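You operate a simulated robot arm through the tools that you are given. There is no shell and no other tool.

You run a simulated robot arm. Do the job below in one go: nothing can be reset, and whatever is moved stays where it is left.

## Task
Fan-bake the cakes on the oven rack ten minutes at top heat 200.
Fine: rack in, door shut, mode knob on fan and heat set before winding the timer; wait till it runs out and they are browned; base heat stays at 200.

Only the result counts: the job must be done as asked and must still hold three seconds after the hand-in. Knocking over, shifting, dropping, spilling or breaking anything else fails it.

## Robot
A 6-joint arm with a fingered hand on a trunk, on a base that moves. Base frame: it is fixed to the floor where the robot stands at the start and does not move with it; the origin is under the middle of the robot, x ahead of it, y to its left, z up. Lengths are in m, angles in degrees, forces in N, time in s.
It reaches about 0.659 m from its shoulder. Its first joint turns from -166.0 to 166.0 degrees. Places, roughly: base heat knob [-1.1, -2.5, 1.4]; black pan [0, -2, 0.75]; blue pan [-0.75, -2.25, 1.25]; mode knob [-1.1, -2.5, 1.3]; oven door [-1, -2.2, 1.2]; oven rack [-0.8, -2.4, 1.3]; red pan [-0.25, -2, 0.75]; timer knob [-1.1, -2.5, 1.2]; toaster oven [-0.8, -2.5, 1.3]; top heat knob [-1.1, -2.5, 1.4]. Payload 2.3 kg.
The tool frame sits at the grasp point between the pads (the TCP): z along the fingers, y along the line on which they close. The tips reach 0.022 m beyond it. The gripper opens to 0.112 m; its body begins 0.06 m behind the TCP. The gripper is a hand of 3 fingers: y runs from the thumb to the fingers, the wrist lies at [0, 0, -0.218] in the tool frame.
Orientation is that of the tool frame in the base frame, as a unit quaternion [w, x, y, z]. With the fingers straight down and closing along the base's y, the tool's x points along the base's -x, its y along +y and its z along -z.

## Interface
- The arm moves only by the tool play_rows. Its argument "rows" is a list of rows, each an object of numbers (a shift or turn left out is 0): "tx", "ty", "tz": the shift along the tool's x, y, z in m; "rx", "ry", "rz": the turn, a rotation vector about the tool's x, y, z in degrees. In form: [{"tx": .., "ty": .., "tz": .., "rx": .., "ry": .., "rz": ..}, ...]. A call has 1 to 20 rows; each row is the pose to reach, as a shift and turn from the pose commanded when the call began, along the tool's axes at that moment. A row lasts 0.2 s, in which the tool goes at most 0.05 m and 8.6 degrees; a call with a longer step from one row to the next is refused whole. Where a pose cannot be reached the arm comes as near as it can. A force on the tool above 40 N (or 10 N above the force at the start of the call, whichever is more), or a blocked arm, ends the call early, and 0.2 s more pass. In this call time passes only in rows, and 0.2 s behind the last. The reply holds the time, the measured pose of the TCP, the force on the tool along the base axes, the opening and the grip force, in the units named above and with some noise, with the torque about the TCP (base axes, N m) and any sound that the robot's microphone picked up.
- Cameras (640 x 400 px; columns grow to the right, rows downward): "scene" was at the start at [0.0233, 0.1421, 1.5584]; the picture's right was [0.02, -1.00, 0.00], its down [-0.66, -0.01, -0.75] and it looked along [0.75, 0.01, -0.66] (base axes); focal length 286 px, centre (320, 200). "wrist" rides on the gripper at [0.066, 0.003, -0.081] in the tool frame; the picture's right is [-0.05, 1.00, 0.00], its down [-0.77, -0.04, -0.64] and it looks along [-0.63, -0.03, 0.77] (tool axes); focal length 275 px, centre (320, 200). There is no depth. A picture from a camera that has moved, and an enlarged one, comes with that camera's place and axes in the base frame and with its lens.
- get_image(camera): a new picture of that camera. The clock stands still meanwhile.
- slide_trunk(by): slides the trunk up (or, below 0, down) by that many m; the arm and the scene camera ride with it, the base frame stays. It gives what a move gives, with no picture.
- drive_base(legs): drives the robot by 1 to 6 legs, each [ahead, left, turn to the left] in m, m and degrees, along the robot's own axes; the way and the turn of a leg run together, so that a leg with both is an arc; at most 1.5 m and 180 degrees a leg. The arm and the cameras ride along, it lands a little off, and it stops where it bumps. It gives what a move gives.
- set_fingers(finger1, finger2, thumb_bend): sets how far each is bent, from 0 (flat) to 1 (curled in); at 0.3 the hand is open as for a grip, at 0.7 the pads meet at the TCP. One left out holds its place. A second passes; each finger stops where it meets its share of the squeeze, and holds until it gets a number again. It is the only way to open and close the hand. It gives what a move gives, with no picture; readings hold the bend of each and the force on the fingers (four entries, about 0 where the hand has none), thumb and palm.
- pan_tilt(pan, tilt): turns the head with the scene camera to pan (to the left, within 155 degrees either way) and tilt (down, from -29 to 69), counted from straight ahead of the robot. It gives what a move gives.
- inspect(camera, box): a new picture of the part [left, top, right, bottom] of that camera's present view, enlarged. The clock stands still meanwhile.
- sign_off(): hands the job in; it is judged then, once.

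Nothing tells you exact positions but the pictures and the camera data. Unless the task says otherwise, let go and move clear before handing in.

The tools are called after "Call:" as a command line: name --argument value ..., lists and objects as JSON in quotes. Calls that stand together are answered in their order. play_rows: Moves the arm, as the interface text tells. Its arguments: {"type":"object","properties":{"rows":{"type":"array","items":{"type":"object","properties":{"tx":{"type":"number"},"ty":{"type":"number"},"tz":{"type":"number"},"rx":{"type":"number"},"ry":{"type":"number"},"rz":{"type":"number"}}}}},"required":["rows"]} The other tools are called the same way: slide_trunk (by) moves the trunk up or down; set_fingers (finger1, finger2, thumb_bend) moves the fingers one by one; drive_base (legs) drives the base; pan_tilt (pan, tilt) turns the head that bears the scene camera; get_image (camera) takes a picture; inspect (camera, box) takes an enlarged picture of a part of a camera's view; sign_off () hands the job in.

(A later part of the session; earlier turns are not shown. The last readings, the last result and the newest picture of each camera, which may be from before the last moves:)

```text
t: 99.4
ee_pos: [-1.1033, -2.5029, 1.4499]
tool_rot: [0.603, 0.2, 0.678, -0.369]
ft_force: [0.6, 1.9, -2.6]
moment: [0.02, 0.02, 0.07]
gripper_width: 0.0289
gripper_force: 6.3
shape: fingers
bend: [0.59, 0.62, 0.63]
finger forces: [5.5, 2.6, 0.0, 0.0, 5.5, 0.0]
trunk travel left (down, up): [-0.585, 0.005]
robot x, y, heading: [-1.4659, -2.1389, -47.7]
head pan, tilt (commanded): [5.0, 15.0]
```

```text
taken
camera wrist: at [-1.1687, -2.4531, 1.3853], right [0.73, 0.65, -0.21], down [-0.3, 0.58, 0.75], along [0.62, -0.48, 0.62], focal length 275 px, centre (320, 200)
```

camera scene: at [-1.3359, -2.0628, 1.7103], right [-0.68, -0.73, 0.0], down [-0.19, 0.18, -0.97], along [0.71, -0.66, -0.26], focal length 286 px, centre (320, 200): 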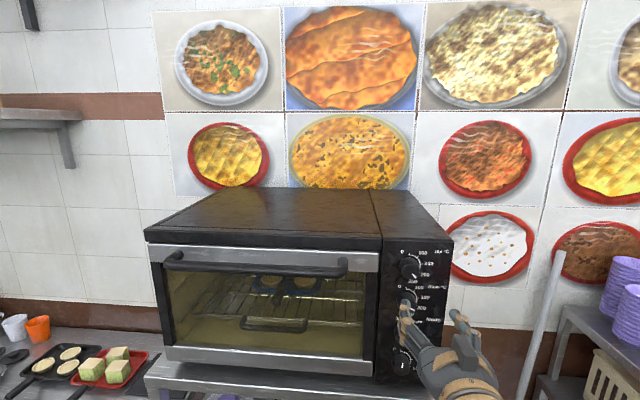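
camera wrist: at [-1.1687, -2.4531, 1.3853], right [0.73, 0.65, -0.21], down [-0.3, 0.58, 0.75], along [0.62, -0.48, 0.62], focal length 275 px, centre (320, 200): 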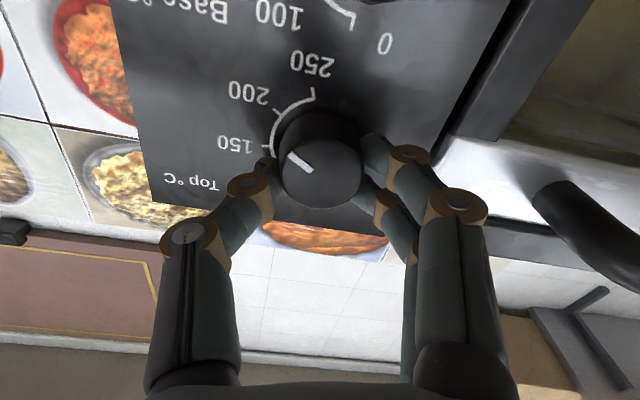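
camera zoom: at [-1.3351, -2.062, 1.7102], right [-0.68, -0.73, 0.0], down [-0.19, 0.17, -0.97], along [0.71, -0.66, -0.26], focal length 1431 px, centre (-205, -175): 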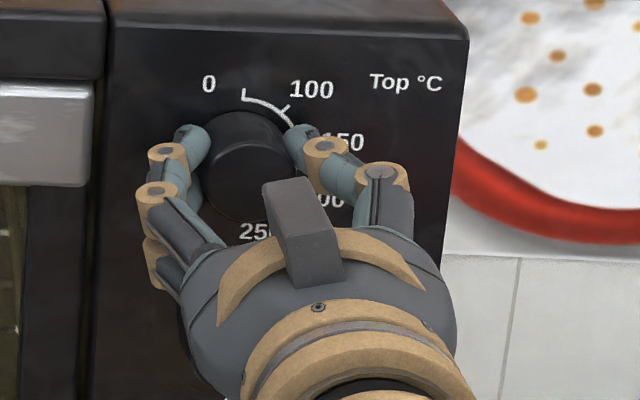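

The knob turned back with the hand. I release evenly and back away to check.

Call:
set_fingers --finger1 0.5 --finger2 0.5 --thumb_bend 0.5

Call:
play_rows --rows '[{"tz": -0.03}, {"tz": -0.06}, {"tz": -0.09}, {"tz": -0.12}]'

Call:
drive_base --legs '[[-0.08, 0.0, 0]]'

Call:
get_image --camera "wrist"

Call:
get_image --camera "scene"

```text
t: 100.4
ee_pos: [-1.1041, -2.5043, 1.4505]
tool_rot: [0.603, 0.201, 0.677, -0.37]
ft_force: [0.2, 0.1, -0.6]
moment: [-0.03, -0.01, 0.03]
gripper_width: 0.0543
gripper_force: 0.1
shape: fingers
bend: [0.5, 0.5, 0.5]
finger forces: [0.1, 0.0, 0.0, 0.1, 0.0, 0.1]
trunk travel left (down, up): [-0.585, 0.005]
robot x, y, heading: [-1.4658, -2.1392, -47.7]
head pan, tilt (commanded): [5.0, 15.0]
```

```text
t: 101.4
ee_pos: [-1.187, -2.411, 1.4503]
tool_rot: [0.604, 0.2, 0.677, -0.369]
ft_force: [-0.2, 0.1, 0.1]
moment: [-0.02, 0.0, 0.02]
gripper_width: 0.0545
gripper_force: 0.1
shape: fingers
bend: [0.5, 0.5, 0.5]
finger forces: [0.1, 0.0, 0.0, 0.1, 0.0, 0.0]
trunk travel left (down, up): [-0.585, 0.005]
robot x, y, heading: [-1.4647, -2.1372, -47.6]
head pan, tilt (commanded): [5.0, 15.0]
```

```text
t: 102.5
ee_pos: [-1.2398, -2.3511, 1.4503]
tool_rot: [0.603, 0.201, 0.677, -0.37]
ft_force: [0.3, 0.8, 0.6]
moment: [0.0, 0.04, 0.02]
gripper_width: 0.0544
gripper_force: 0.0
shape: fingers
bend: [0.5, 0.5, 0.5]
finger forces: [0.0, 0.1, 0.0, 0.0, 0.0, 0.0]
trunk travel left (down, up): [-0.585, 0.005]
robot x, y, heading: [-1.5236, -2.0808, -47.7]
head pan, tilt (commanded): [5.0, 15.0]
```

```text
taken
camera wrist: at [-1.3048, -2.3024, 1.3854], right [0.73, 0.65, -0.21], down [-0.3, 0.58, 0.75], along [0.62, -0.48, 0.62], focal length 275 px, centre (320, 200)
```

wrist: 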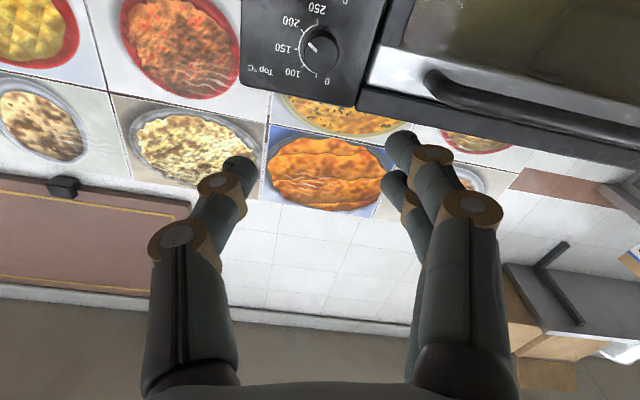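

```text
taken
camera scene: at [-1.3915, -2.0018, 1.7104], right [-0.68, -0.74, 0.0], down [-0.19, 0.17, -0.97], along [0.71, -0.66, -0.26], focal length 286 px, centre (320, 200)
```

scene: 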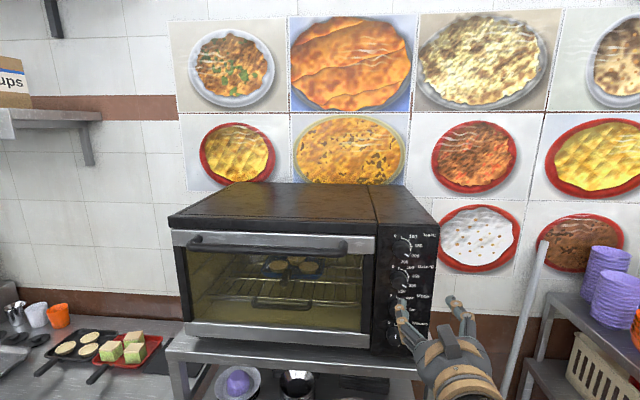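

Now I roll the hand level again and bring it in front of the Mode knob, checking the dials on the way.

Call:
play_rows --rows '[{"tx": 0.0325, "ty": 0.008, "tz": 0.03, "rz": 4}, {"tx": 0.065, "ty": 0.016, "tz": 0.06, "rz": 8}, {"tx": 0.0975, "ty": 0.024, "tz": 0.085, "rz": 12}, {"tx": 0.13, "ty": 0.0317, "tz": 0.1, "rz": 15}]'

Call:
get_image --camera "wrist"

Call:
inspect --camera "scene" --box '[370, 220, 450, 320]'

Call:
inspect --camera "wrist" --box '[190, 0, 400, 200]'

```text
t: 103.5
ee_pos: [-1.146, -2.3979, 1.3467]
tool_rot: [0.64, 0.295, 0.647, -0.291]
ft_force: [0.0, -1.6, -0.7]
moment: [0.0, 0.03, -0.01]
gripper_width: 0.0545
gripper_force: 0.0
shape: fingers
bend: [0.5, 0.5, 0.5]
finger forces: [0.0, 0.1, 0.0, 0.0, 0.1, 0.0]
out of reach, approached as far as the arm can: row 2, 3, 4
trunk travel left (down, up): [-0.585, 0.005]
robot x, y, heading: [-1.5234, -2.0771, -47.7]
head pan, tilt (commanded): [5.0, 15.0]
```

```text
taken
camera wrist: at [-1.1971, -2.3358, 1.2813], right [0.75, 0.66, 0.05], down [-0.44, 0.45, 0.78], along [0.49, -0.61, 0.63], focal length 275 px, centre (320, 200)
```

wrist: 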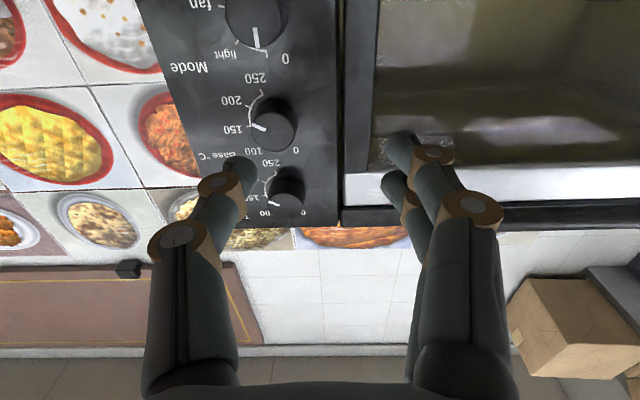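

```text
4.00 times, centred on (410, 270) of scene
camera zoom: at [-1.3899, -2.0029, 1.7103], right [-0.68, -0.74, 0.0], down [-0.19, 0.18, -0.97], along [0.71, -0.65, -0.26], focal length 1145 px, centre (-40, -80)
```

zoom: 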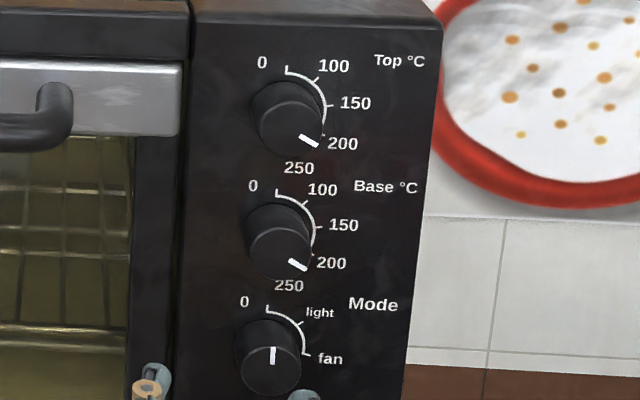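

```text
2.00 times, centred on (295, 100) of wrist
camera zoom: at [-1.1971, -2.3358, 1.2813], right [0.75, 0.66, 0.05], down [-0.44, 0.45, 0.78], along [0.49, -0.61, 0.63], focal length 551 px, centre (370, 400)
```

zoom: 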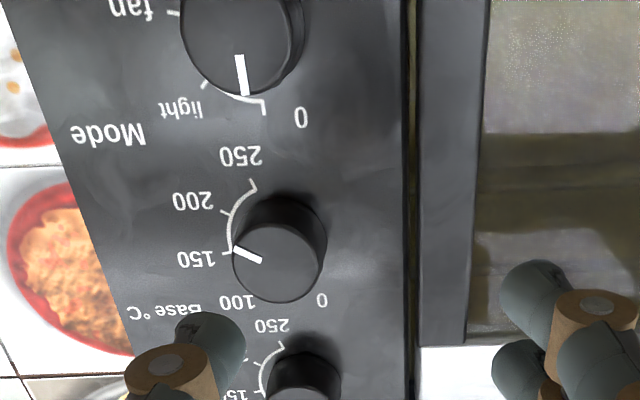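

Top now points at 200, parallel to Base. Mode is still at 0 with "fan" two marks on (≈80°). I lower the trunk for comfortable reach and line up with the Mode knob.

Call:
slide_trunk --by -0.13

Call:
play_rows --rows '[{"tx": -0.035, "ty": -0.014}, {"tx": -0.07, "ty": -0.028}, {"tx": -0.1, "ty": -0.041}]'

Call:
get_image --camera "wrist"

Call:
get_image --camera "scene"

```text
t: 105.0
ee_pos: [-1.1474, -2.3977, 1.217]
tool_rot: [0.641, 0.294, 0.647, -0.29]
ft_force: [-0.4, -0.2, -0.3]
moment: [-0.02, 0.01, -0.02]
gripper_width: 0.0544
gripper_force: 0.1
shape: fingers
bend: [0.5, 0.5, 0.5]
finger forces: [0.0, 0.1, 0.0, 0.0, 0.0, 0.0]
trunk travel left (down, up): [-0.455, 0.135]
robot x, y, heading: [-1.5212, -2.0791, -47.6]
head pan, tilt (commanded): [5.0, 15.0]
```

```text
t: 105.8
ee_pos: [-1.1765, -2.4243, 1.319]
tool_rot: [0.64, 0.295, 0.647, -0.291]
ft_force: [-0.4, -0.2, 1.0]
moment: [0.01, 0.02, 0.02]
gripper_width: 0.0545
gripper_force: 0.1
shape: fingers
bend: [0.5, 0.5, 0.5]
finger forces: [0.0, 0.1, 0.1, 0.0, 0.0, 0.0]
trunk travel left (down, up): [-0.455, 0.135]
robot x, y, heading: [-1.5214, -2.0771, -47.4]
head pan, tilt (commanded): [5.0, 15.0]
```

```text
taken
camera wrist: at [-1.2281, -2.3622, 1.2535], right [0.75, 0.66, 0.05], down [-0.44, 0.45, 0.78], along [0.49, -0.61, 0.63], focal length 275 px, centre (320, 200)
```

wrist: 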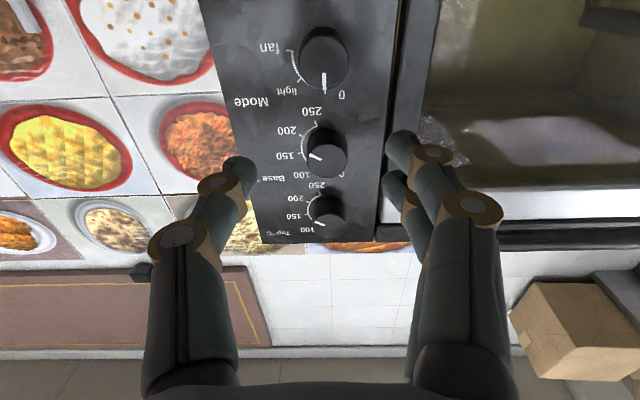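

```text
taken
camera scene: at [-1.3912, -2.0026, 1.5804], right [-0.68, -0.74, 0.0], down [-0.19, 0.18, -0.97], along [0.71, -0.65, -0.26], focal length 286 px, centre (320, 200)
```

scene: 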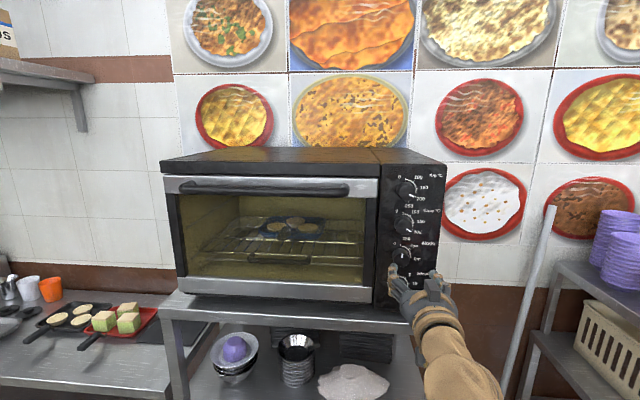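

Call:
inspect --camera "wrist" --box '[220, 0, 420, 125]'

```text
3.20 times, centred on (320, 62) of wrist
camera zoom: at [-1.2281, -2.3622, 1.2535], right [0.75, 0.66, 0.05], down [-0.44, 0.45, 0.78], along [0.49, -0.61, 0.63], focal length 881 px, centre (320, 640)
```

zoom: 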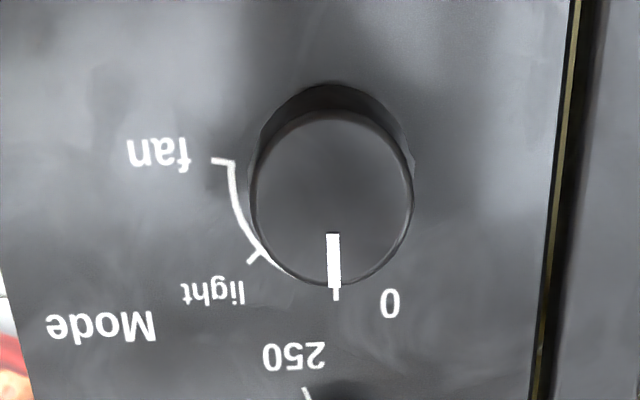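

The Mode dial shows light ≈47° and fan ≈92° from 0. I move closer to refine the knob's centre.

Call:
play_rows --rows '[{"tx": 0.006, "tz": 0.03}, {"tx": 0.012, "tz": 0.062}]'

Call:
get_image --camera "wrist"

Call:
inspect --camera "wrist" --box '[220, 60, 420, 185]'

```text
t: 106.4
ee_pos: [-1.1355, -2.4714, 1.3051]
tool_rot: [0.641, 0.294, 0.647, -0.29]
ft_force: [0.4, -1.4, 0.5]
moment: [-0.01, 0.03, -0.01]
gripper_width: 0.0543
gripper_force: 0.0
shape: fingers
bend: [0.5, 0.5, 0.5]
finger forces: [0.0, 0.0, 0.0, 0.1, 0.1, 0.1]
trunk travel left (down, up): [-0.455, 0.135]
robot x, y, heading: [-1.5203, -2.0824, -47.8]
head pan, tilt (commanded): [5.0, 15.0]
```

```text
taken
camera wrist: at [-1.1858, -2.4083, 1.2402], right [0.75, 0.66, 0.05], down [-0.44, 0.45, 0.78], along [0.49, -0.61, 0.63], focal length 275 px, centre (320, 200)
```

wrist: 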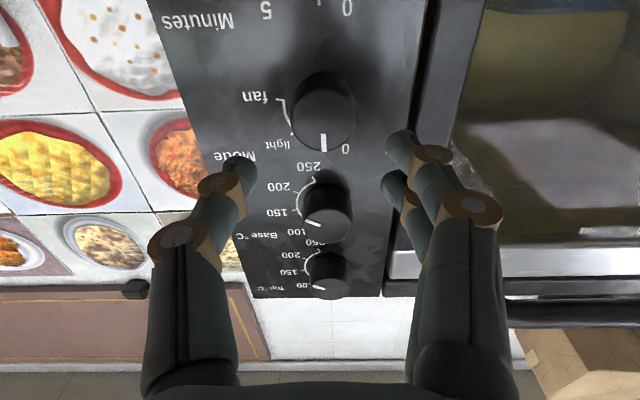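

```text
3.20 times, centred on (320, 122) of wrist
camera zoom: at [-1.1858, -2.4083, 1.2402], right [0.75, 0.66, 0.05], down [-0.44, 0.45, 0.78], along [0.49, -0.61, 0.63], focal length 881 px, centre (320, 448)
```

zoom: 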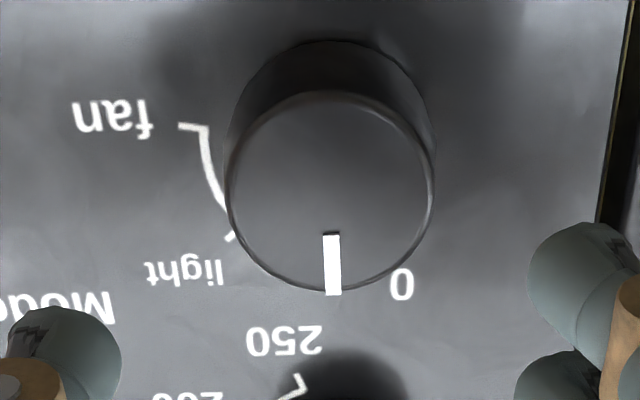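

Mode knob centre found (F≈1.118, R≈2.503, z≈1.300). I pre-roll the hand 46° counter-clockwise in front of it.

Call:
play_rows --rows '[{"tx": 0.002, "ty": 0.0008, "rz": -8}, {"tx": 0.005, "ty": 0.0016, "rz": -16}, {"tx": 0.005, "ty": 0.0016, "rz": -24}, {"tx": 0.005, "ty": 0.0016, "rz": -32}, {"tx": 0.005, "ty": 0.0016, "rz": -40}, {"tx": 0.005, "ty": 0.0016, "rz": -46}]'

Call:
get_image --camera "wrist"

Call:
inspect --camera "wrist" --box '[220, 60, 420, 185]'

```text
t: 107.8
ee_pos: [-1.1359, -2.4714, 1.3004]
tool_rot: [0.475, 0.018, 0.71, -0.519]
ft_force: [0.3, -0.6, -0.1]
moment: [-0.03, -0.03, 0.01]
gripper_width: 0.0548
gripper_force: 0.0
shape: fingers
bend: [0.5, 0.5, 0.5]
finger forces: [0.0, 0.0, 0.1, 0.0, 0.0, 0.1]
trunk travel left (down, up): [-0.455, 0.135]
robot x, y, heading: [-1.5231, -2.0773, -47.5]
head pan, tilt (commanded): [5.0, 15.0]
```

```text
taken
camera wrist: at [-1.223, -2.4406, 1.2525], right [0.54, 0.48, -0.69], down [-0.01, 0.82, 0.57], along [0.84, -0.3, 0.45], focal length 275 px, centre (320, 200)
```

wrist: 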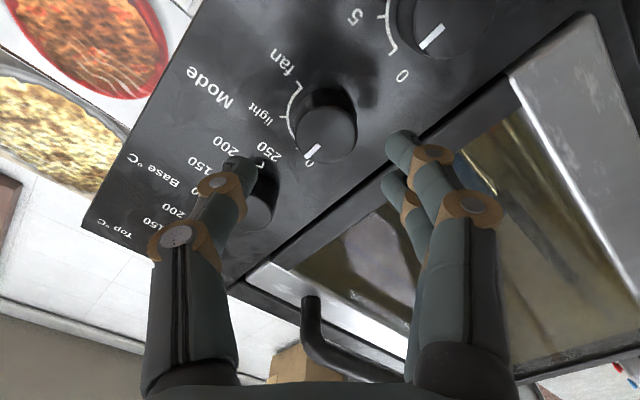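

```text
3.20 times, centred on (320, 122) of wrist
camera zoom: at [-1.223, -2.4406, 1.2525], right [0.54, 0.48, -0.69], down [-0.01, 0.82, 0.57], along [0.84, -0.3, 0.45], focal length 881 px, centre (320, 448)
```

zoom: 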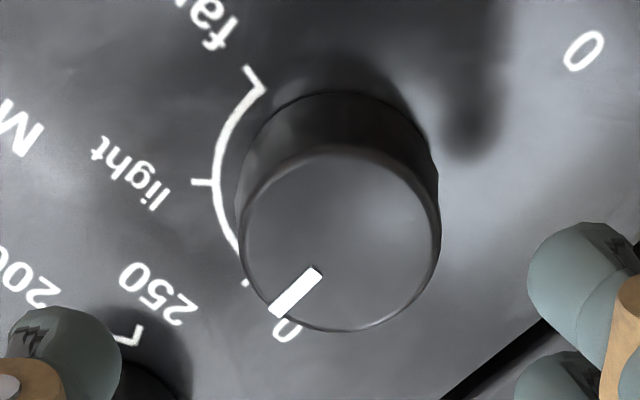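

A few mm of correction and I move in around the Mode knob.

Call:
play_rows --rows '[{"tx": -0.0035, "ty": 0.0032, "tz": 0.01}, {"tx": -0.0035, "ty": 0.0032, "tz": 0.03}, {"tx": -0.0035, "ty": 0.0032, "tz": 0.044}]'

Call:
get_image --camera "wrist"

Call:
inspect --camera "scene" --box '[360, 180, 460, 310]'

```text
t: 108.6
ee_pos: [-1.1018, -2.5021, 1.2995]
tool_rot: [0.476, 0.018, 0.711, -0.517]
ft_force: [-0.6, 0.7, -0.4]
moment: [-0.04, 0.0, 0.0]
gripper_width: 0.0547
gripper_force: 0.3
shape: fingers
bend: [0.5, 0.5, 0.5]
finger forces: [0.0, 0.0, 0.1, 0.1, 0.1, 0.1]
trunk travel left (down, up): [-0.455, 0.135]
robot x, y, heading: [-1.5195, -2.0837, -47.8]
head pan, tilt (commanded): [5.0, 15.0]
```

```text
taken
camera wrist: at [-1.1896, -2.4717, 1.2524], right [0.54, 0.48, -0.69], down [-0.02, 0.82, 0.57], along [0.84, -0.3, 0.45], focal length 275 px, centre (320, 200)
```

wrist: 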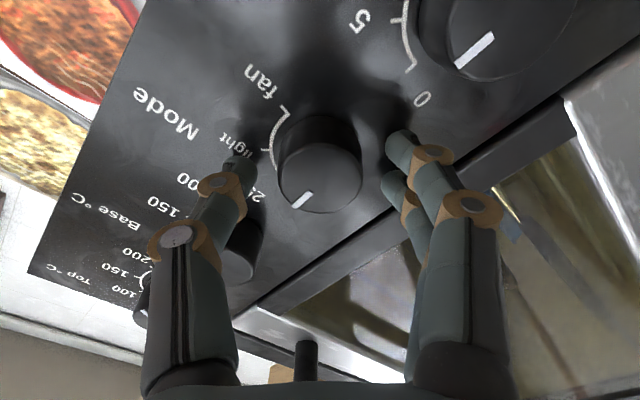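

```text
3.08 times, centred on (410, 245) of scene
camera zoom: at [-1.3905, -2.0028, 1.5803], right [-0.68, -0.74, 0.0], down [-0.19, 0.18, -0.97], along [0.71, -0.65, -0.26], focal length 880 px, centre (43, 62)
```

zoom: 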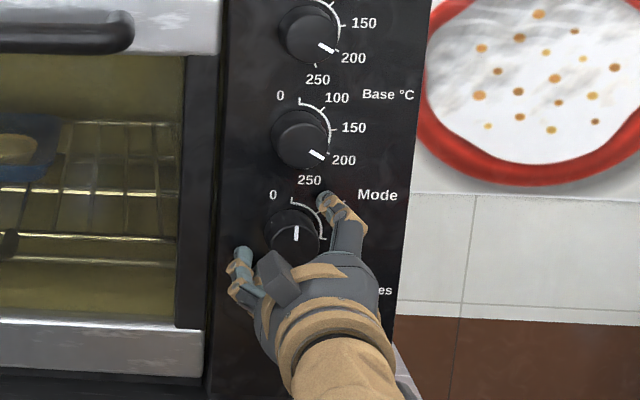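

Centred. I grip the Mode knob.

Call:
set_fingers --finger1 0.62 --finger2 0.62 --thumb_bend 0.62

Call:
set_fingers --finger1 0.67 --finger2 0.67 --thumb_bend 0.67

```text
t: 109.6
ee_pos: [-1.1022, -2.5019, 1.2999]
tool_rot: [0.476, 0.017, 0.711, -0.518]
ft_force: [-0.5, -0.9, -0.1]
moment: [-0.03, 0.0, -0.02]
gripper_width: 0.0302
gripper_force: 2.7
shape: fingers
bend: [0.59, 0.61, 0.6]
finger forces: [1.9, 0.7, 0.0, 0.1, 2.7, 0.0]
trunk travel left (down, up): [-0.455, 0.135]
robot x, y, heading: [-1.5195, -2.0766, -47.6]
head pan, tilt (commanded): [5.0, 15.0]
```

```text
t: 110.6
ee_pos: [-1.1012, -2.502, 1.2997]
tool_rot: [0.476, 0.017, 0.711, -0.518]
ft_force: [1.4, -0.9, 0.7]
moment: [-0.02, 0.0, -0.02]
gripper_width: 0.0292
gripper_force: 7.6
shape: fingers
bend: [0.6, 0.62, 0.63]
finger forces: [4.5, 2.9, 0.0, 0.0, 7.5, 0.1]
trunk travel left (down, up): [-0.455, 0.135]
robot x, y, heading: [-1.5217, -2.0802, -47.7]
head pan, tilt (commanded): [5.0, 15.0]
```

A balanced grip with nearly no side load. I turn clockwise 92° to fan.

Call:
play_rows --rows '[{"rz": 7.7}, {"rz": 15.4}, {"rz": 23}, {"rz": 30.7}, {"rz": 38.4}, {"rz": 46}]'

Call:
inspect --camera "scene" --box '[360, 180, 460, 310]'

Call:
get_image --camera "wrist"

```text
t: 112.0
ee_pos: [-1.103, -2.5026, 1.3001]
tool_rot: [0.642, 0.295, 0.646, -0.29]
ft_force: [1.9, -5.2, 7.9]
moment: [-0.12, -0.08, -0.03]
gripper_width: 0.029
gripper_force: 7.9
shape: fingers
bend: [0.6, 0.62, 0.62]
finger forces: [3.3, 4.0, 0.1, 0.0, 9.1, 0.0]
trunk travel left (down, up): [-0.455, 0.135]
robot x, y, heading: [-1.5228, -2.0764, -47.5]
head pan, tilt (commanded): [5.0, 15.0]
```

```text
3.08 times, centred on (410, 245) of scene
camera zoom: at [-1.3915, -2.0037, 1.5805], right [-0.68, -0.73, 0.0], down [-0.19, 0.18, -0.97], along [0.71, -0.65, -0.26], focal length 880 px, centre (43, 62)
```

zoom: 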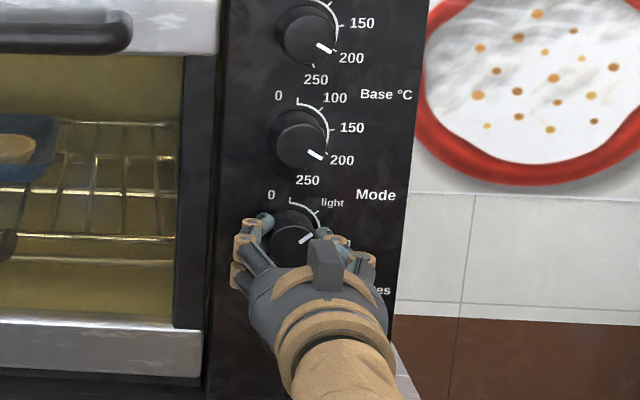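

```text
taken
camera wrist: at [-1.1543, -2.4395, 1.2343], right [0.75, 0.66, 0.05], down [-0.44, 0.45, 0.78], along [0.49, -0.61, 0.63], focal length 275 px, centre (320, 200)
```

wrist: 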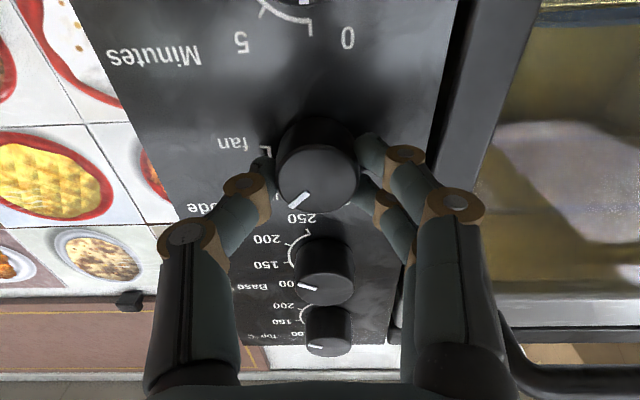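

Call:
play_rows --rows '[{"rz": 7.5}, {"rz": 15}, {"rz": 22.5}, {"rz": 30}, {"rz": 37.5}, {"rz": 44}]'

Call:
inspect --camera "scene" --box '[360, 180, 460, 310]'

Call:
get_image --camera "wrist"

```text
t: 113.4
ee_pos: [-1.1048, -2.5031, 1.3001]
tool_rot: [0.703, 0.517, 0.489, -0.028]
ft_force: [-3.7, -10.2, 7.4]
moment: [-0.15, -0.1, -0.12]
gripper_width: 0.029
gripper_force: 8.6
shape: fingers
bend: [0.6, 0.62, 0.62]
finger forces: [3.8, 5.4, 0.0, 0.0, 8.2, 0.0]
trunk travel left (down, up): [-0.455, 0.135]
robot x, y, heading: [-1.5224, -2.0805, -47.6]
head pan, tilt (commanded): [5.0, 15.0]
```

```text
3.08 times, centred on (410, 245) of scene
camera zoom: at [-1.3933, -2.0051, 1.5807], right [-0.68, -0.73, 0.0], down [-0.19, 0.18, -0.97], along [0.71, -0.65, -0.26], focal length 880 px, centre (43, 62)
```

zoom: 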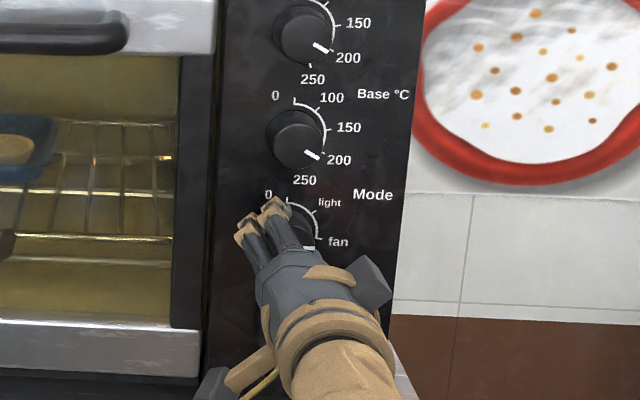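

```text
taken
camera wrist: at [-1.1216, -2.411, 1.2548], right [0.52, 0.44, 0.73], down [-0.84, 0.1, 0.53], along [0.16, -0.89, 0.43], focal length 275 px, centre (320, 200)
```

wrist: 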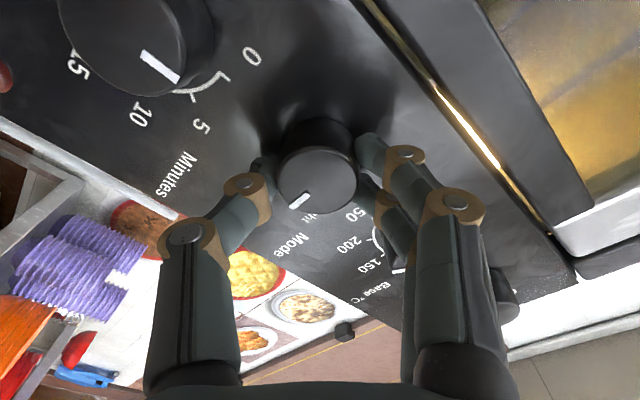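

The pointer should be near fan; I release and back off to look.

Call:
set_fingers --finger1 0.5 --finger2 0.5 --thumb_bend 0.5

Call:
play_rows --rows '[{"tz": -0.025}, {"tz": -0.05}, {"tz": -0.07}]'

Call:
inspect --camera "wrist" --box '[120, 0, 420, 190]'

Call:
inspect --camera "scene" --box '[360, 180, 460, 310]'

```text
t: 114.4
ee_pos: [-1.1034, -2.4997, 1.2987]
tool_rot: [0.703, 0.515, 0.49, -0.03]
ft_force: [-0.3, -0.9, -0.9]
moment: [0.02, -0.03, -0.01]
gripper_width: 0.0548
gripper_force: 0.1
shape: fingers
bend: [0.5, 0.5, 0.5]
finger forces: [0.1, 0.0, 0.1, 0.1, 0.0, 0.1]
trunk travel left (down, up): [-0.455, 0.135]
robot x, y, heading: [-1.5214, -2.0774, -47.6]
head pan, tilt (commanded): [5.0, 15.0]
```

```text
t: 115.2
ee_pos: [-1.15, -2.4467, 1.2991]
tool_rot: [0.703, 0.515, 0.49, -0.03]
ft_force: [-0.6, -0.4, 0.2]
moment: [0.02, 0.01, 0.03]
gripper_width: 0.0542
gripper_force: 0.2
shape: fingers
bend: [0.5, 0.5, 0.5]
finger forces: [0.0, 0.0, 0.0, 0.0, 0.1, 0.0]
trunk travel left (down, up): [-0.455, 0.135]
robot x, y, heading: [-1.523, -2.0788, -47.7]
head pan, tilt (commanded): [5.0, 15.0]
```

```text
2.11 times, centred on (270, 95) of wrist
camera zoom: at [-1.167, -2.3555, 1.2551], right [0.52, 0.45, 0.73], down [-0.84, 0.11, 0.54], along [0.16, -0.89, 0.43], focal length 580 px, centre (425, 421)
```

zoom: 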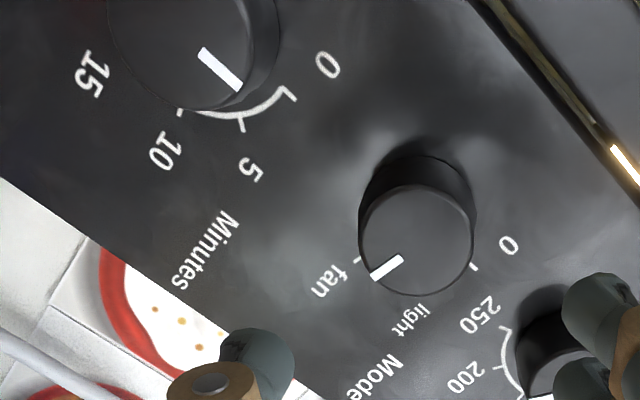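

```text
3.08 times, centred on (410, 245) of scene
camera zoom: at [-1.3914, -2.002, 1.5804], right [-0.68, -0.74, 0.0], down [-0.19, 0.17, -0.97], along [0.71, -0.66, -0.26], focal length 880 px, centre (43, 62)
```

zoom: 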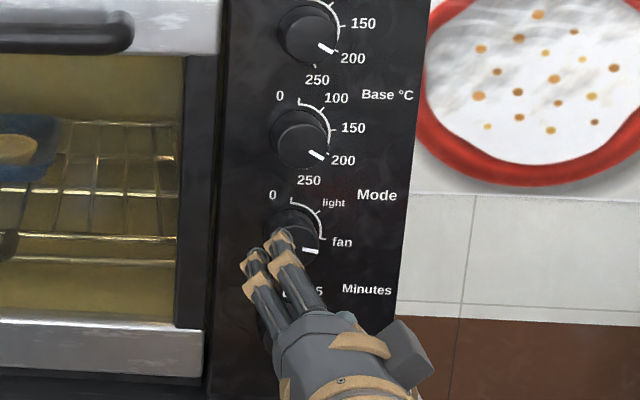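

Mode points at fan (≈95°) and the oven light glows; Top and Base both at 200. Now the timer: its 10-minute mark is ≈79° from 0. I lower the trunk to the timer's height and pre-roll the hand counter-clockwise.

Call:
slide_trunk --by -0.075

Call:
play_rows --rows '[{"rz": -8}, {"rz": -16}, {"rz": -24}, {"rz": -32}, {"rz": -40}, {"rz": -48}, {"rz": -56}, {"rz": -64}, {"rz": -72}, {"rz": -80}, {"rz": -84}]'

Call:
get_image --camera "wrist"

Call:
get_image --camera "scene"

```text
t: 116.4
ee_pos: [-1.1492, -2.4482, 1.2242]
tool_rot: [0.703, 0.514, 0.49, -0.03]
ft_force: [0.5, -0.5, 0.6]
moment: [-0.03, -0.02, 0.0]
gripper_width: 0.0545
gripper_force: 0.0
shape: fingers
bend: [0.5, 0.5, 0.5]
finger forces: [0.1, 0.0, 0.0, 0.0, 0.1, 0.0]
trunk travel left (down, up): [-0.38, 0.21]
robot x, y, heading: [-1.5198, -2.0801, -47.9]
head pan, tilt (commanded): [5.0, 15.0]
```

```text
t: 118.8
ee_pos: [-1.1499, -2.4485, 1.2243]
tool_rot: [0.502, 0.055, 0.708, -0.494]
ft_force: [0.1, -1.3, 0.6]
moment: [0.0, 0.0, -0.02]
gripper_width: 0.0546
gripper_force: 0.1
shape: fingers
bend: [0.5, 0.5, 0.5]
finger forces: [0.0, 0.0, 0.0, 0.1, 0.1, 0.0]
trunk travel left (down, up): [-0.38, 0.21]
robot x, y, heading: [-1.5192, -2.0816, -48.0]
head pan, tilt (commanded): [5.0, 15.0]
```

```text
taken
camera wrist: at [-1.233, -2.4146, 1.1726], right [0.59, 0.53, -0.61], down [-0.06, 0.78, 0.62], along [0.8, -0.33, 0.5], focal length 275 px, centre (320, 200)
```

wrist: 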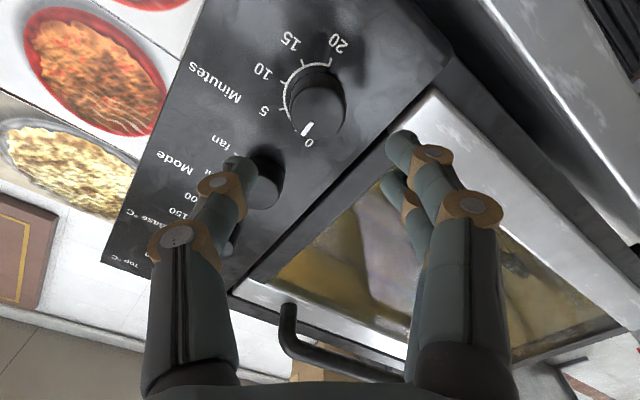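

```text
taken
camera scene: at [-1.3908, -2.0025, 1.5053], right [-0.68, -0.74, 0.0], down [-0.19, 0.18, -0.97], along [0.71, -0.65, -0.26], focal length 286 px, centre (320, 200)
```

scene: 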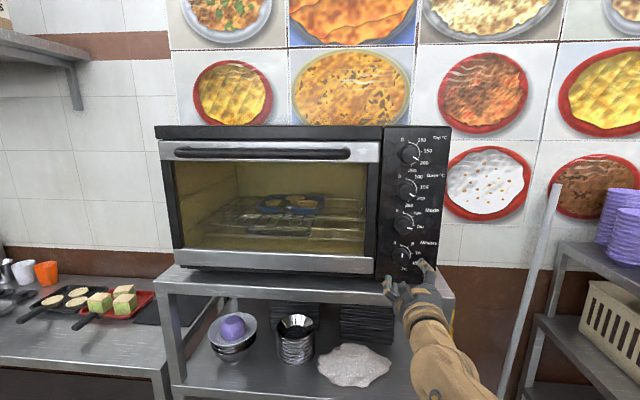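

Call:
inspect --camera "wrist" --box '[220, 30, 420, 155]'

Call:
inspect --camera "scene" --box '[375, 120, 465, 290]'

```text
3.20 times, centred on (320, 92) of wrist
camera zoom: at [-1.233, -2.4146, 1.1726], right [0.59, 0.53, -0.61], down [-0.06, 0.78, 0.62], along [0.8, -0.33, 0.5], focal length 881 px, centre (320, 544)
```

zoom: 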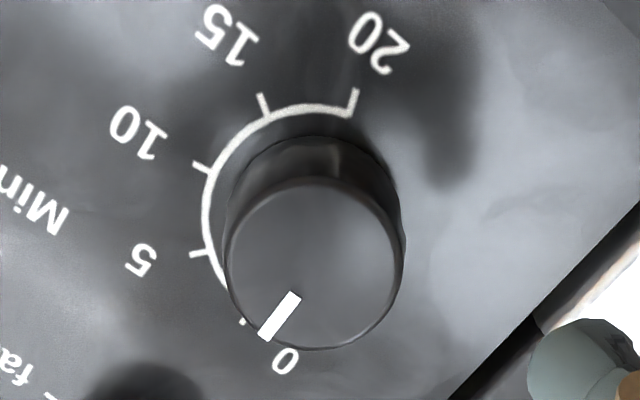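

```text
2.35 times, centred on (420, 205) of scene
camera zoom: at [-1.3908, -2.0025, 1.5053], right [-0.68, -0.74, 0.0], down [-0.19, 0.18, -0.97], along [0.71, -0.65, -0.26], focal length 673 px, centre (85, 188)
```

zoom: 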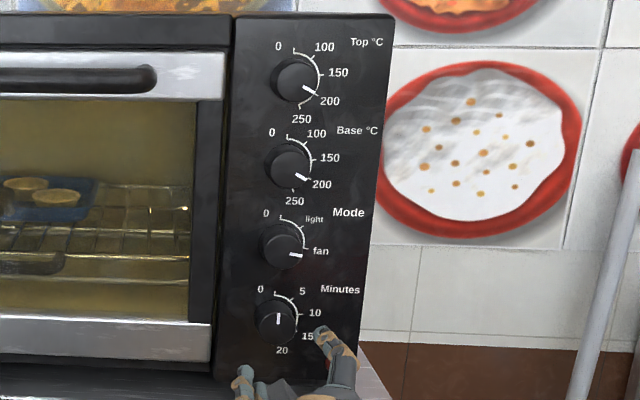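

The timer points to 0 and is well lined up. I move in around it.

Call:
play_rows --rows '[{"tx": -0.002, "ty": -0.001, "tz": 0.025}, {"tx": -0.002, "ty": -0.001, "tz": 0.05}, {"tx": -0.002, "ty": -0.001, "tz": 0.071}]'

Call:
get_image --camera "wrist"

```text
t: 119.6
ee_pos: [-1.1019, -2.5021, 1.2256]
tool_rot: [0.502, 0.056, 0.709, -0.492]
ft_force: [-0.6, -0.3, 0.4]
moment: [0.01, 0.0, -0.03]
gripper_width: 0.0546
gripper_force: 0.1
shape: fingers
bend: [0.5, 0.5, 0.5]
finger forces: [0.1, 0.1, 0.0, 0.0, 0.1, 0.0]
trunk travel left (down, up): [-0.38, 0.21]
robot x, y, heading: [-1.5244, -2.0784, -47.7]
head pan, tilt (commanded): [5.0, 15.0]
```

```text
taken
camera wrist: at [-1.1858, -2.4677, 1.1737], right [0.6, 0.53, -0.61], down [-0.06, 0.78, 0.62], along [0.8, -0.33, 0.5], focal length 275 px, centre (320, 200)
```

wrist: 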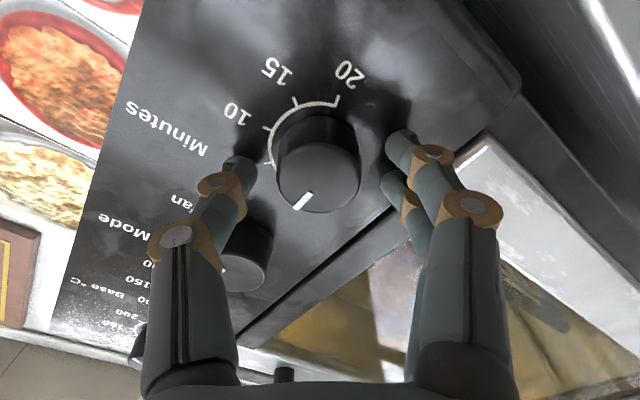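

Centred on the timer. I grip it.

Call:
set_fingers --finger1 0.62 --finger2 0.62 --thumb_bend 0.62

Call:
set_fingers --finger1 0.67 --finger2 0.67 --thumb_bend 0.67

Call:
inspect --camera "scene" --box '[375, 120, 465, 290]'

```text
t: 120.6
ee_pos: [-1.1035, -2.5004, 1.2264]
tool_rot: [0.502, 0.055, 0.709, -0.493]
ft_force: [0.1, -0.5, 1.0]
moment: [-0.02, 0.04, -0.03]
gripper_width: 0.0305
gripper_force: 2.4
shape: fingers
bend: [0.59, 0.61, 0.6]
finger forces: [1.5, 0.7, 0.1, 0.1, 3.2, 0.0]
trunk travel left (down, up): [-0.38, 0.21]
robot x, y, heading: [-1.522, -2.0776, -47.6]
head pan, tilt (commanded): [5.0, 15.0]
```

```text
t: 121.6
ee_pos: [-1.1017, -2.5015, 1.2243]
tool_rot: [0.502, 0.056, 0.708, -0.493]
ft_force: [-0.1, -0.4, 0.7]
moment: [-0.03, 0.01, 0.02]
gripper_width: 0.0289
gripper_force: 7.9
shape: fingers
bend: [0.6, 0.62, 0.62]
finger forces: [4.2, 2.9, 0.0, 0.0, 7.7, 0.0]
trunk travel left (down, up): [-0.38, 0.21]
robot x, y, heading: [-1.5272, -2.0755, -47.7]
head pan, tilt (commanded): [5.0, 15.0]
```

```text
2.35 times, centred on (420, 205) of scene
camera zoom: at [-1.3907, -2.0027, 1.5053], right [-0.68, -0.74, 0.0], down [-0.19, 0.18, -0.97], along [0.71, -0.65, -0.26], focal length 673 px, centre (85, 188)
```

zoom: 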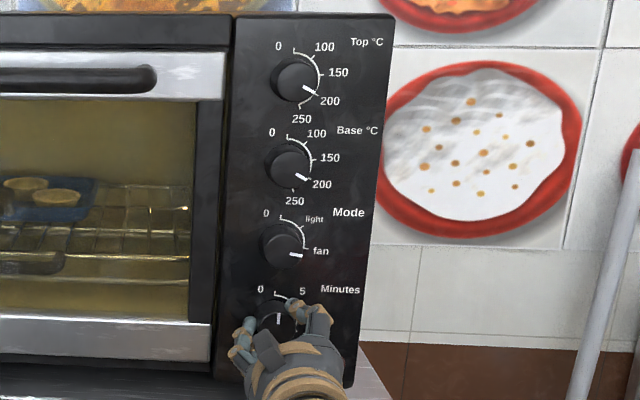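

Grip is balanced. I wind the timer clockwise by 78°.

Call:
play_rows --rows '[{"rz": 7.8}, {"rz": 15.6}, {"rz": 23.4}, {"rz": 31.2}, {"rz": 39}, {"rz": 46.8}, {"rz": 54.6}, {"rz": 62.4}, {"rz": 70.2}, {"rz": 78}]'

Call:
get_image --camera "wrist"

Call:
inspect --camera "scene" --box '[375, 120, 465, 290]'

```text
t: 123.8
ee_pos: [-1.1041, -2.5027, 1.2259]
tool_rot: [0.701, 0.49, 0.515, -0.065]
ft_force: [-5.0, -5.6, 3.5]
moment: [-0.05, 0.0, -0.14]
gripper_width: 0.0291
gripper_force: 8.5
shape: fingers
bend: [0.61, 0.63, 0.62]
finger forces: [3.0, 3.1, 0.0, 0.0, 10.4, 0.0]
trunk travel left (down, up): [-0.38, 0.21]
robot x, y, heading: [-1.5196, -2.0756, -47.6]
head pan, tilt (commanded): [5.0, 15.0]
```

```text
taken
camera wrist: at [-1.125, -2.4142, 1.1774], right [0.57, 0.49, 0.66], down [-0.8, 0.14, 0.59], along [0.2, -0.86, 0.47], focal length 275 px, centre (320, 200)
```

wrist: 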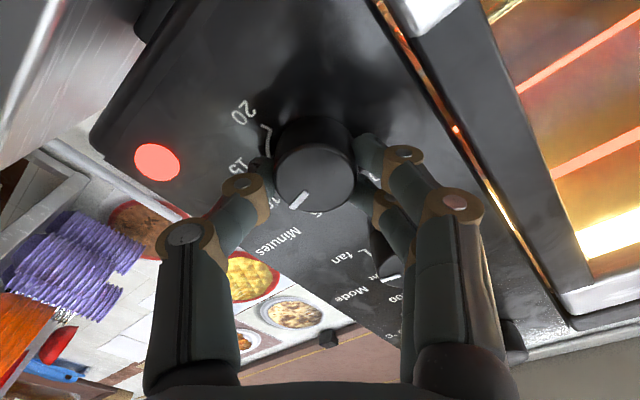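

```text
2.35 times, centred on (420, 205) of scene
camera zoom: at [-1.3932, -2.0043, 1.5057], right [-0.68, -0.73, 0.0], down [-0.19, 0.18, -0.97], along [0.71, -0.65, -0.26], focal length 673 px, centre (85, 188)
```

zoom: 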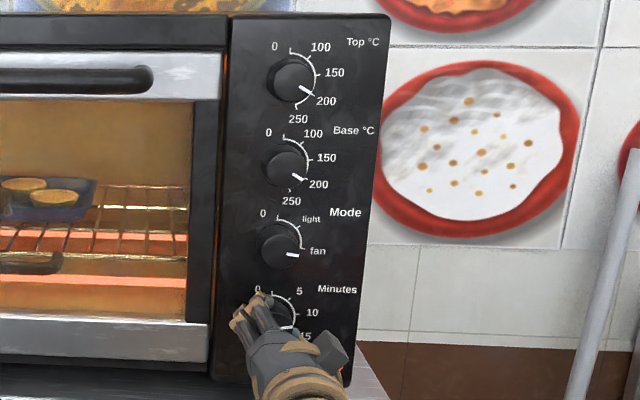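

The red lamp is lit and the elements glow: it's heating. I check the timer pointer closely before letting go.

Call:
inspect --camera "wrist" --box '[220, 90, 420, 215]'

Call:
inspect --camera "scene" --box '[385, 225, 445, 285]'

```text
3.20 times, centred on (320, 152) of wrist
camera zoom: at [-1.125, -2.4142, 1.1774], right [0.57, 0.49, 0.66], down [-0.8, 0.14, 0.59], along [0.2, -0.86, 0.47], focal length 881 px, centre (320, 352)
```

zoom: 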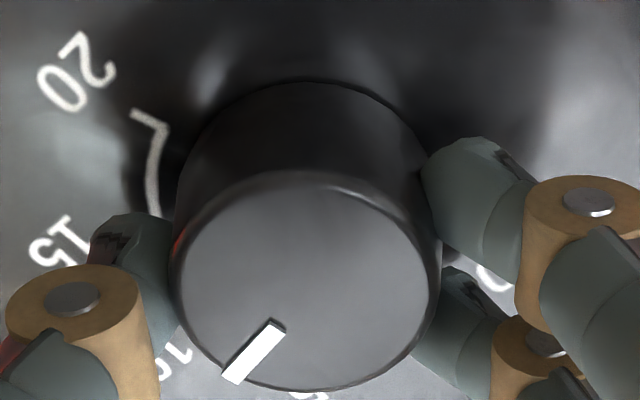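

```text
6.67 times, centred on (415, 255) of scene
camera zoom: at [-1.3932, -2.0043, 1.5057], right [-0.68, -0.73, 0.0], down [-0.19, 0.18, -0.97], along [0.71, -0.65, -0.26], focal length 1908 px, centre (-313, -167)
```

zoom: 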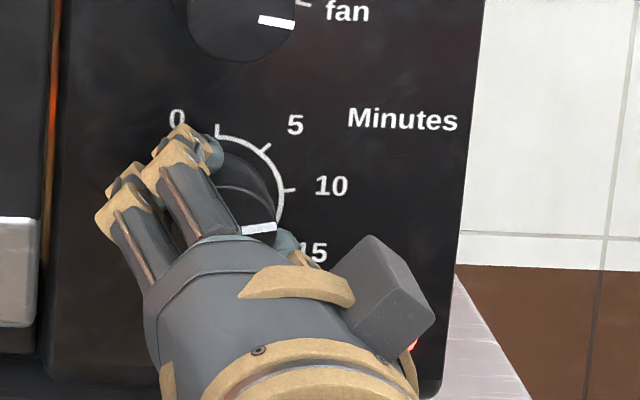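

Pointer is at about 77°, a hair short of the 10 mark (≈79°). I nudge 3° further and then release.

Call:
play_rows --rows '[{"rz": 3}]'

Call:
inspect --camera "scene" --box '[385, 225, 445, 285]'

Call:
inspect --camera "wrist" --box '[220, 90, 420, 215]'

```text
t: 124.2
ee_pos: [-1.1027, -2.5036, 1.2262]
tool_rot: [0.703, 0.503, 0.501, -0.047]
ft_force: [-6.0, -6.2, 2.9]
moment: [-0.04, -0.01, -0.15]
gripper_width: 0.0289
gripper_force: 8.3
shape: fingers
bend: [0.61, 0.63, 0.62]
finger forces: [3.1, 3.1, 0.0, 0.1, 10.7, 0.0]
trunk travel left (down, up): [-0.38, 0.21]
robot x, y, heading: [-1.5272, -2.0794, -47.5]
head pan, tilt (commanded): [5.0, 15.0]
```

```text
6.67 times, centred on (415, 255) of scene
camera zoom: at [-1.3936, -2.0044, 1.5057], right [-0.68, -0.73, 0.0], down [-0.19, 0.18, -0.97], along [0.71, -0.65, -0.26], focal length 1908 px, centre (-313, -167)
```

zoom: 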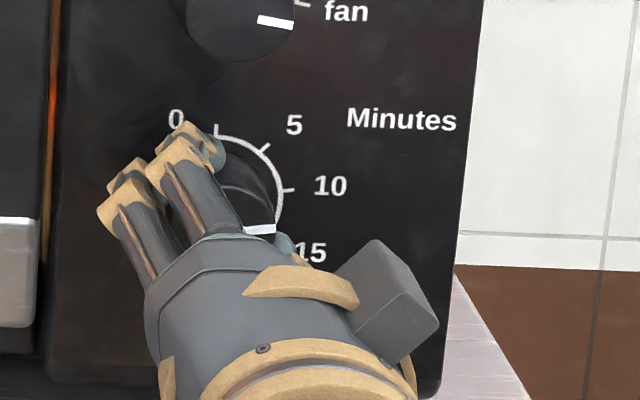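

```text
3.20 times, centred on (320, 152) of wrist
camera zoom: at [-1.123, -2.4126, 1.1797], right [0.55, 0.47, 0.69], down [-0.82, 0.12, 0.56], along [0.18, -0.87, 0.45], focal length 881 px, centre (320, 352)
```

zoom: 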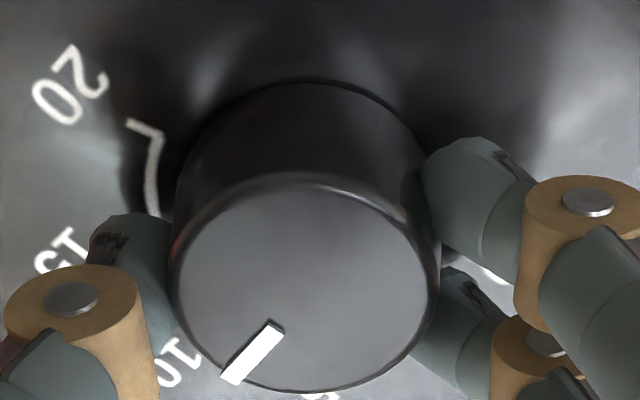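

Pointer is at about 80° = 10 minutes. I release and back off.

Call:
set_fingers --finger1 0.5 --finger2 0.5 --thumb_bend 0.5

Call:
play_rows --rows '[{"tz": -0.025}, {"tz": -0.055}, {"tz": -0.085}, {"tz": -0.11}]'

Call:
inspect --camera "scene" --box '[375, 120, 465, 290]'

Call:
get_image --camera "wrist"

```text
t: 125.2
ee_pos: [-1.1018, -2.5022, 1.2257]
tool_rot: [0.702, 0.502, 0.503, -0.049]
ft_force: [0.0, 0.7, 0.2]
moment: [-0.01, 0.01, -0.01]
gripper_width: 0.0548
gripper_force: 0.0
shape: fingers
bend: [0.5, 0.5, 0.5]
finger forces: [0.1, 0.0, 0.0, 0.0, 0.0, 0.1]
trunk travel left (down, up): [-0.38, 0.21]
robot x, y, heading: [-1.52, -2.0773, -48.0]
head pan, tilt (commanded): [5.0, 15.0]
```

```text
t: 126.2
ee_pos: [-1.1746, -2.4175, 1.2268]
tool_rot: [0.702, 0.502, 0.503, -0.048]
ft_force: [0.0, -0.8, -0.3]
moment: [0.0, 0.0, 0.0]
gripper_width: 0.0546
gripper_force: 0.1
shape: fingers
bend: [0.5, 0.5, 0.5]
finger forces: [0.0, 0.0, 0.0, 0.1, 0.1, 0.1]
trunk travel left (down, up): [-0.38, 0.21]
robot x, y, heading: [-1.5211, -2.0796, -47.6]
head pan, tilt (commanded): [5.0, 15.0]
```

```text
2.35 times, centred on (420, 205) of scene
camera zoom: at [-1.3913, -2.0022, 1.5054], right [-0.68, -0.74, 0.0], down [-0.19, 0.18, -0.97], along [0.71, -0.66, -0.26], focal length 673 px, centre (85, 188)
```

zoom: 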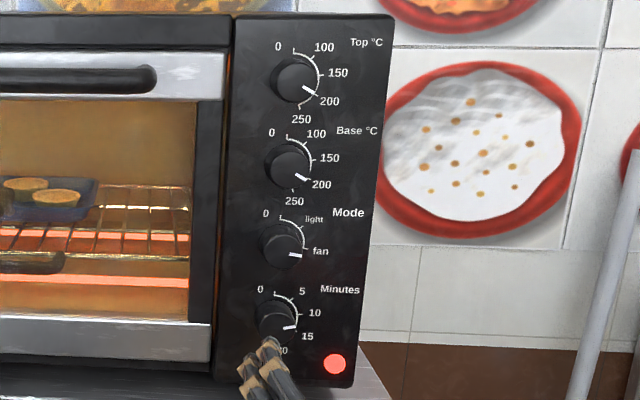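

```text
taken
camera wrist: at [-1.1935, -2.3265, 1.1799], right [0.55, 0.47, 0.69], down [-0.82, 0.12, 0.56], along [0.18, -0.87, 0.45], focal length 275 px, centre (320, 200)
```

wrist: 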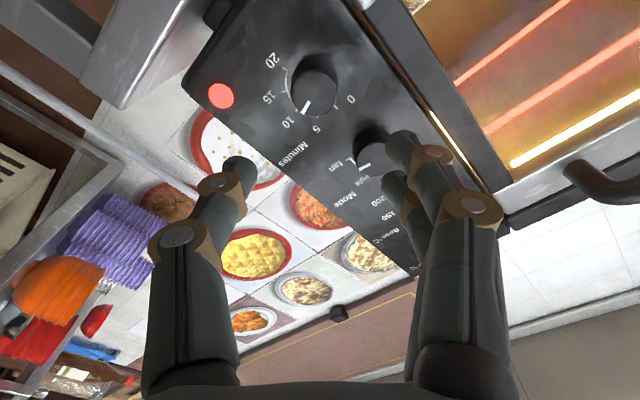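

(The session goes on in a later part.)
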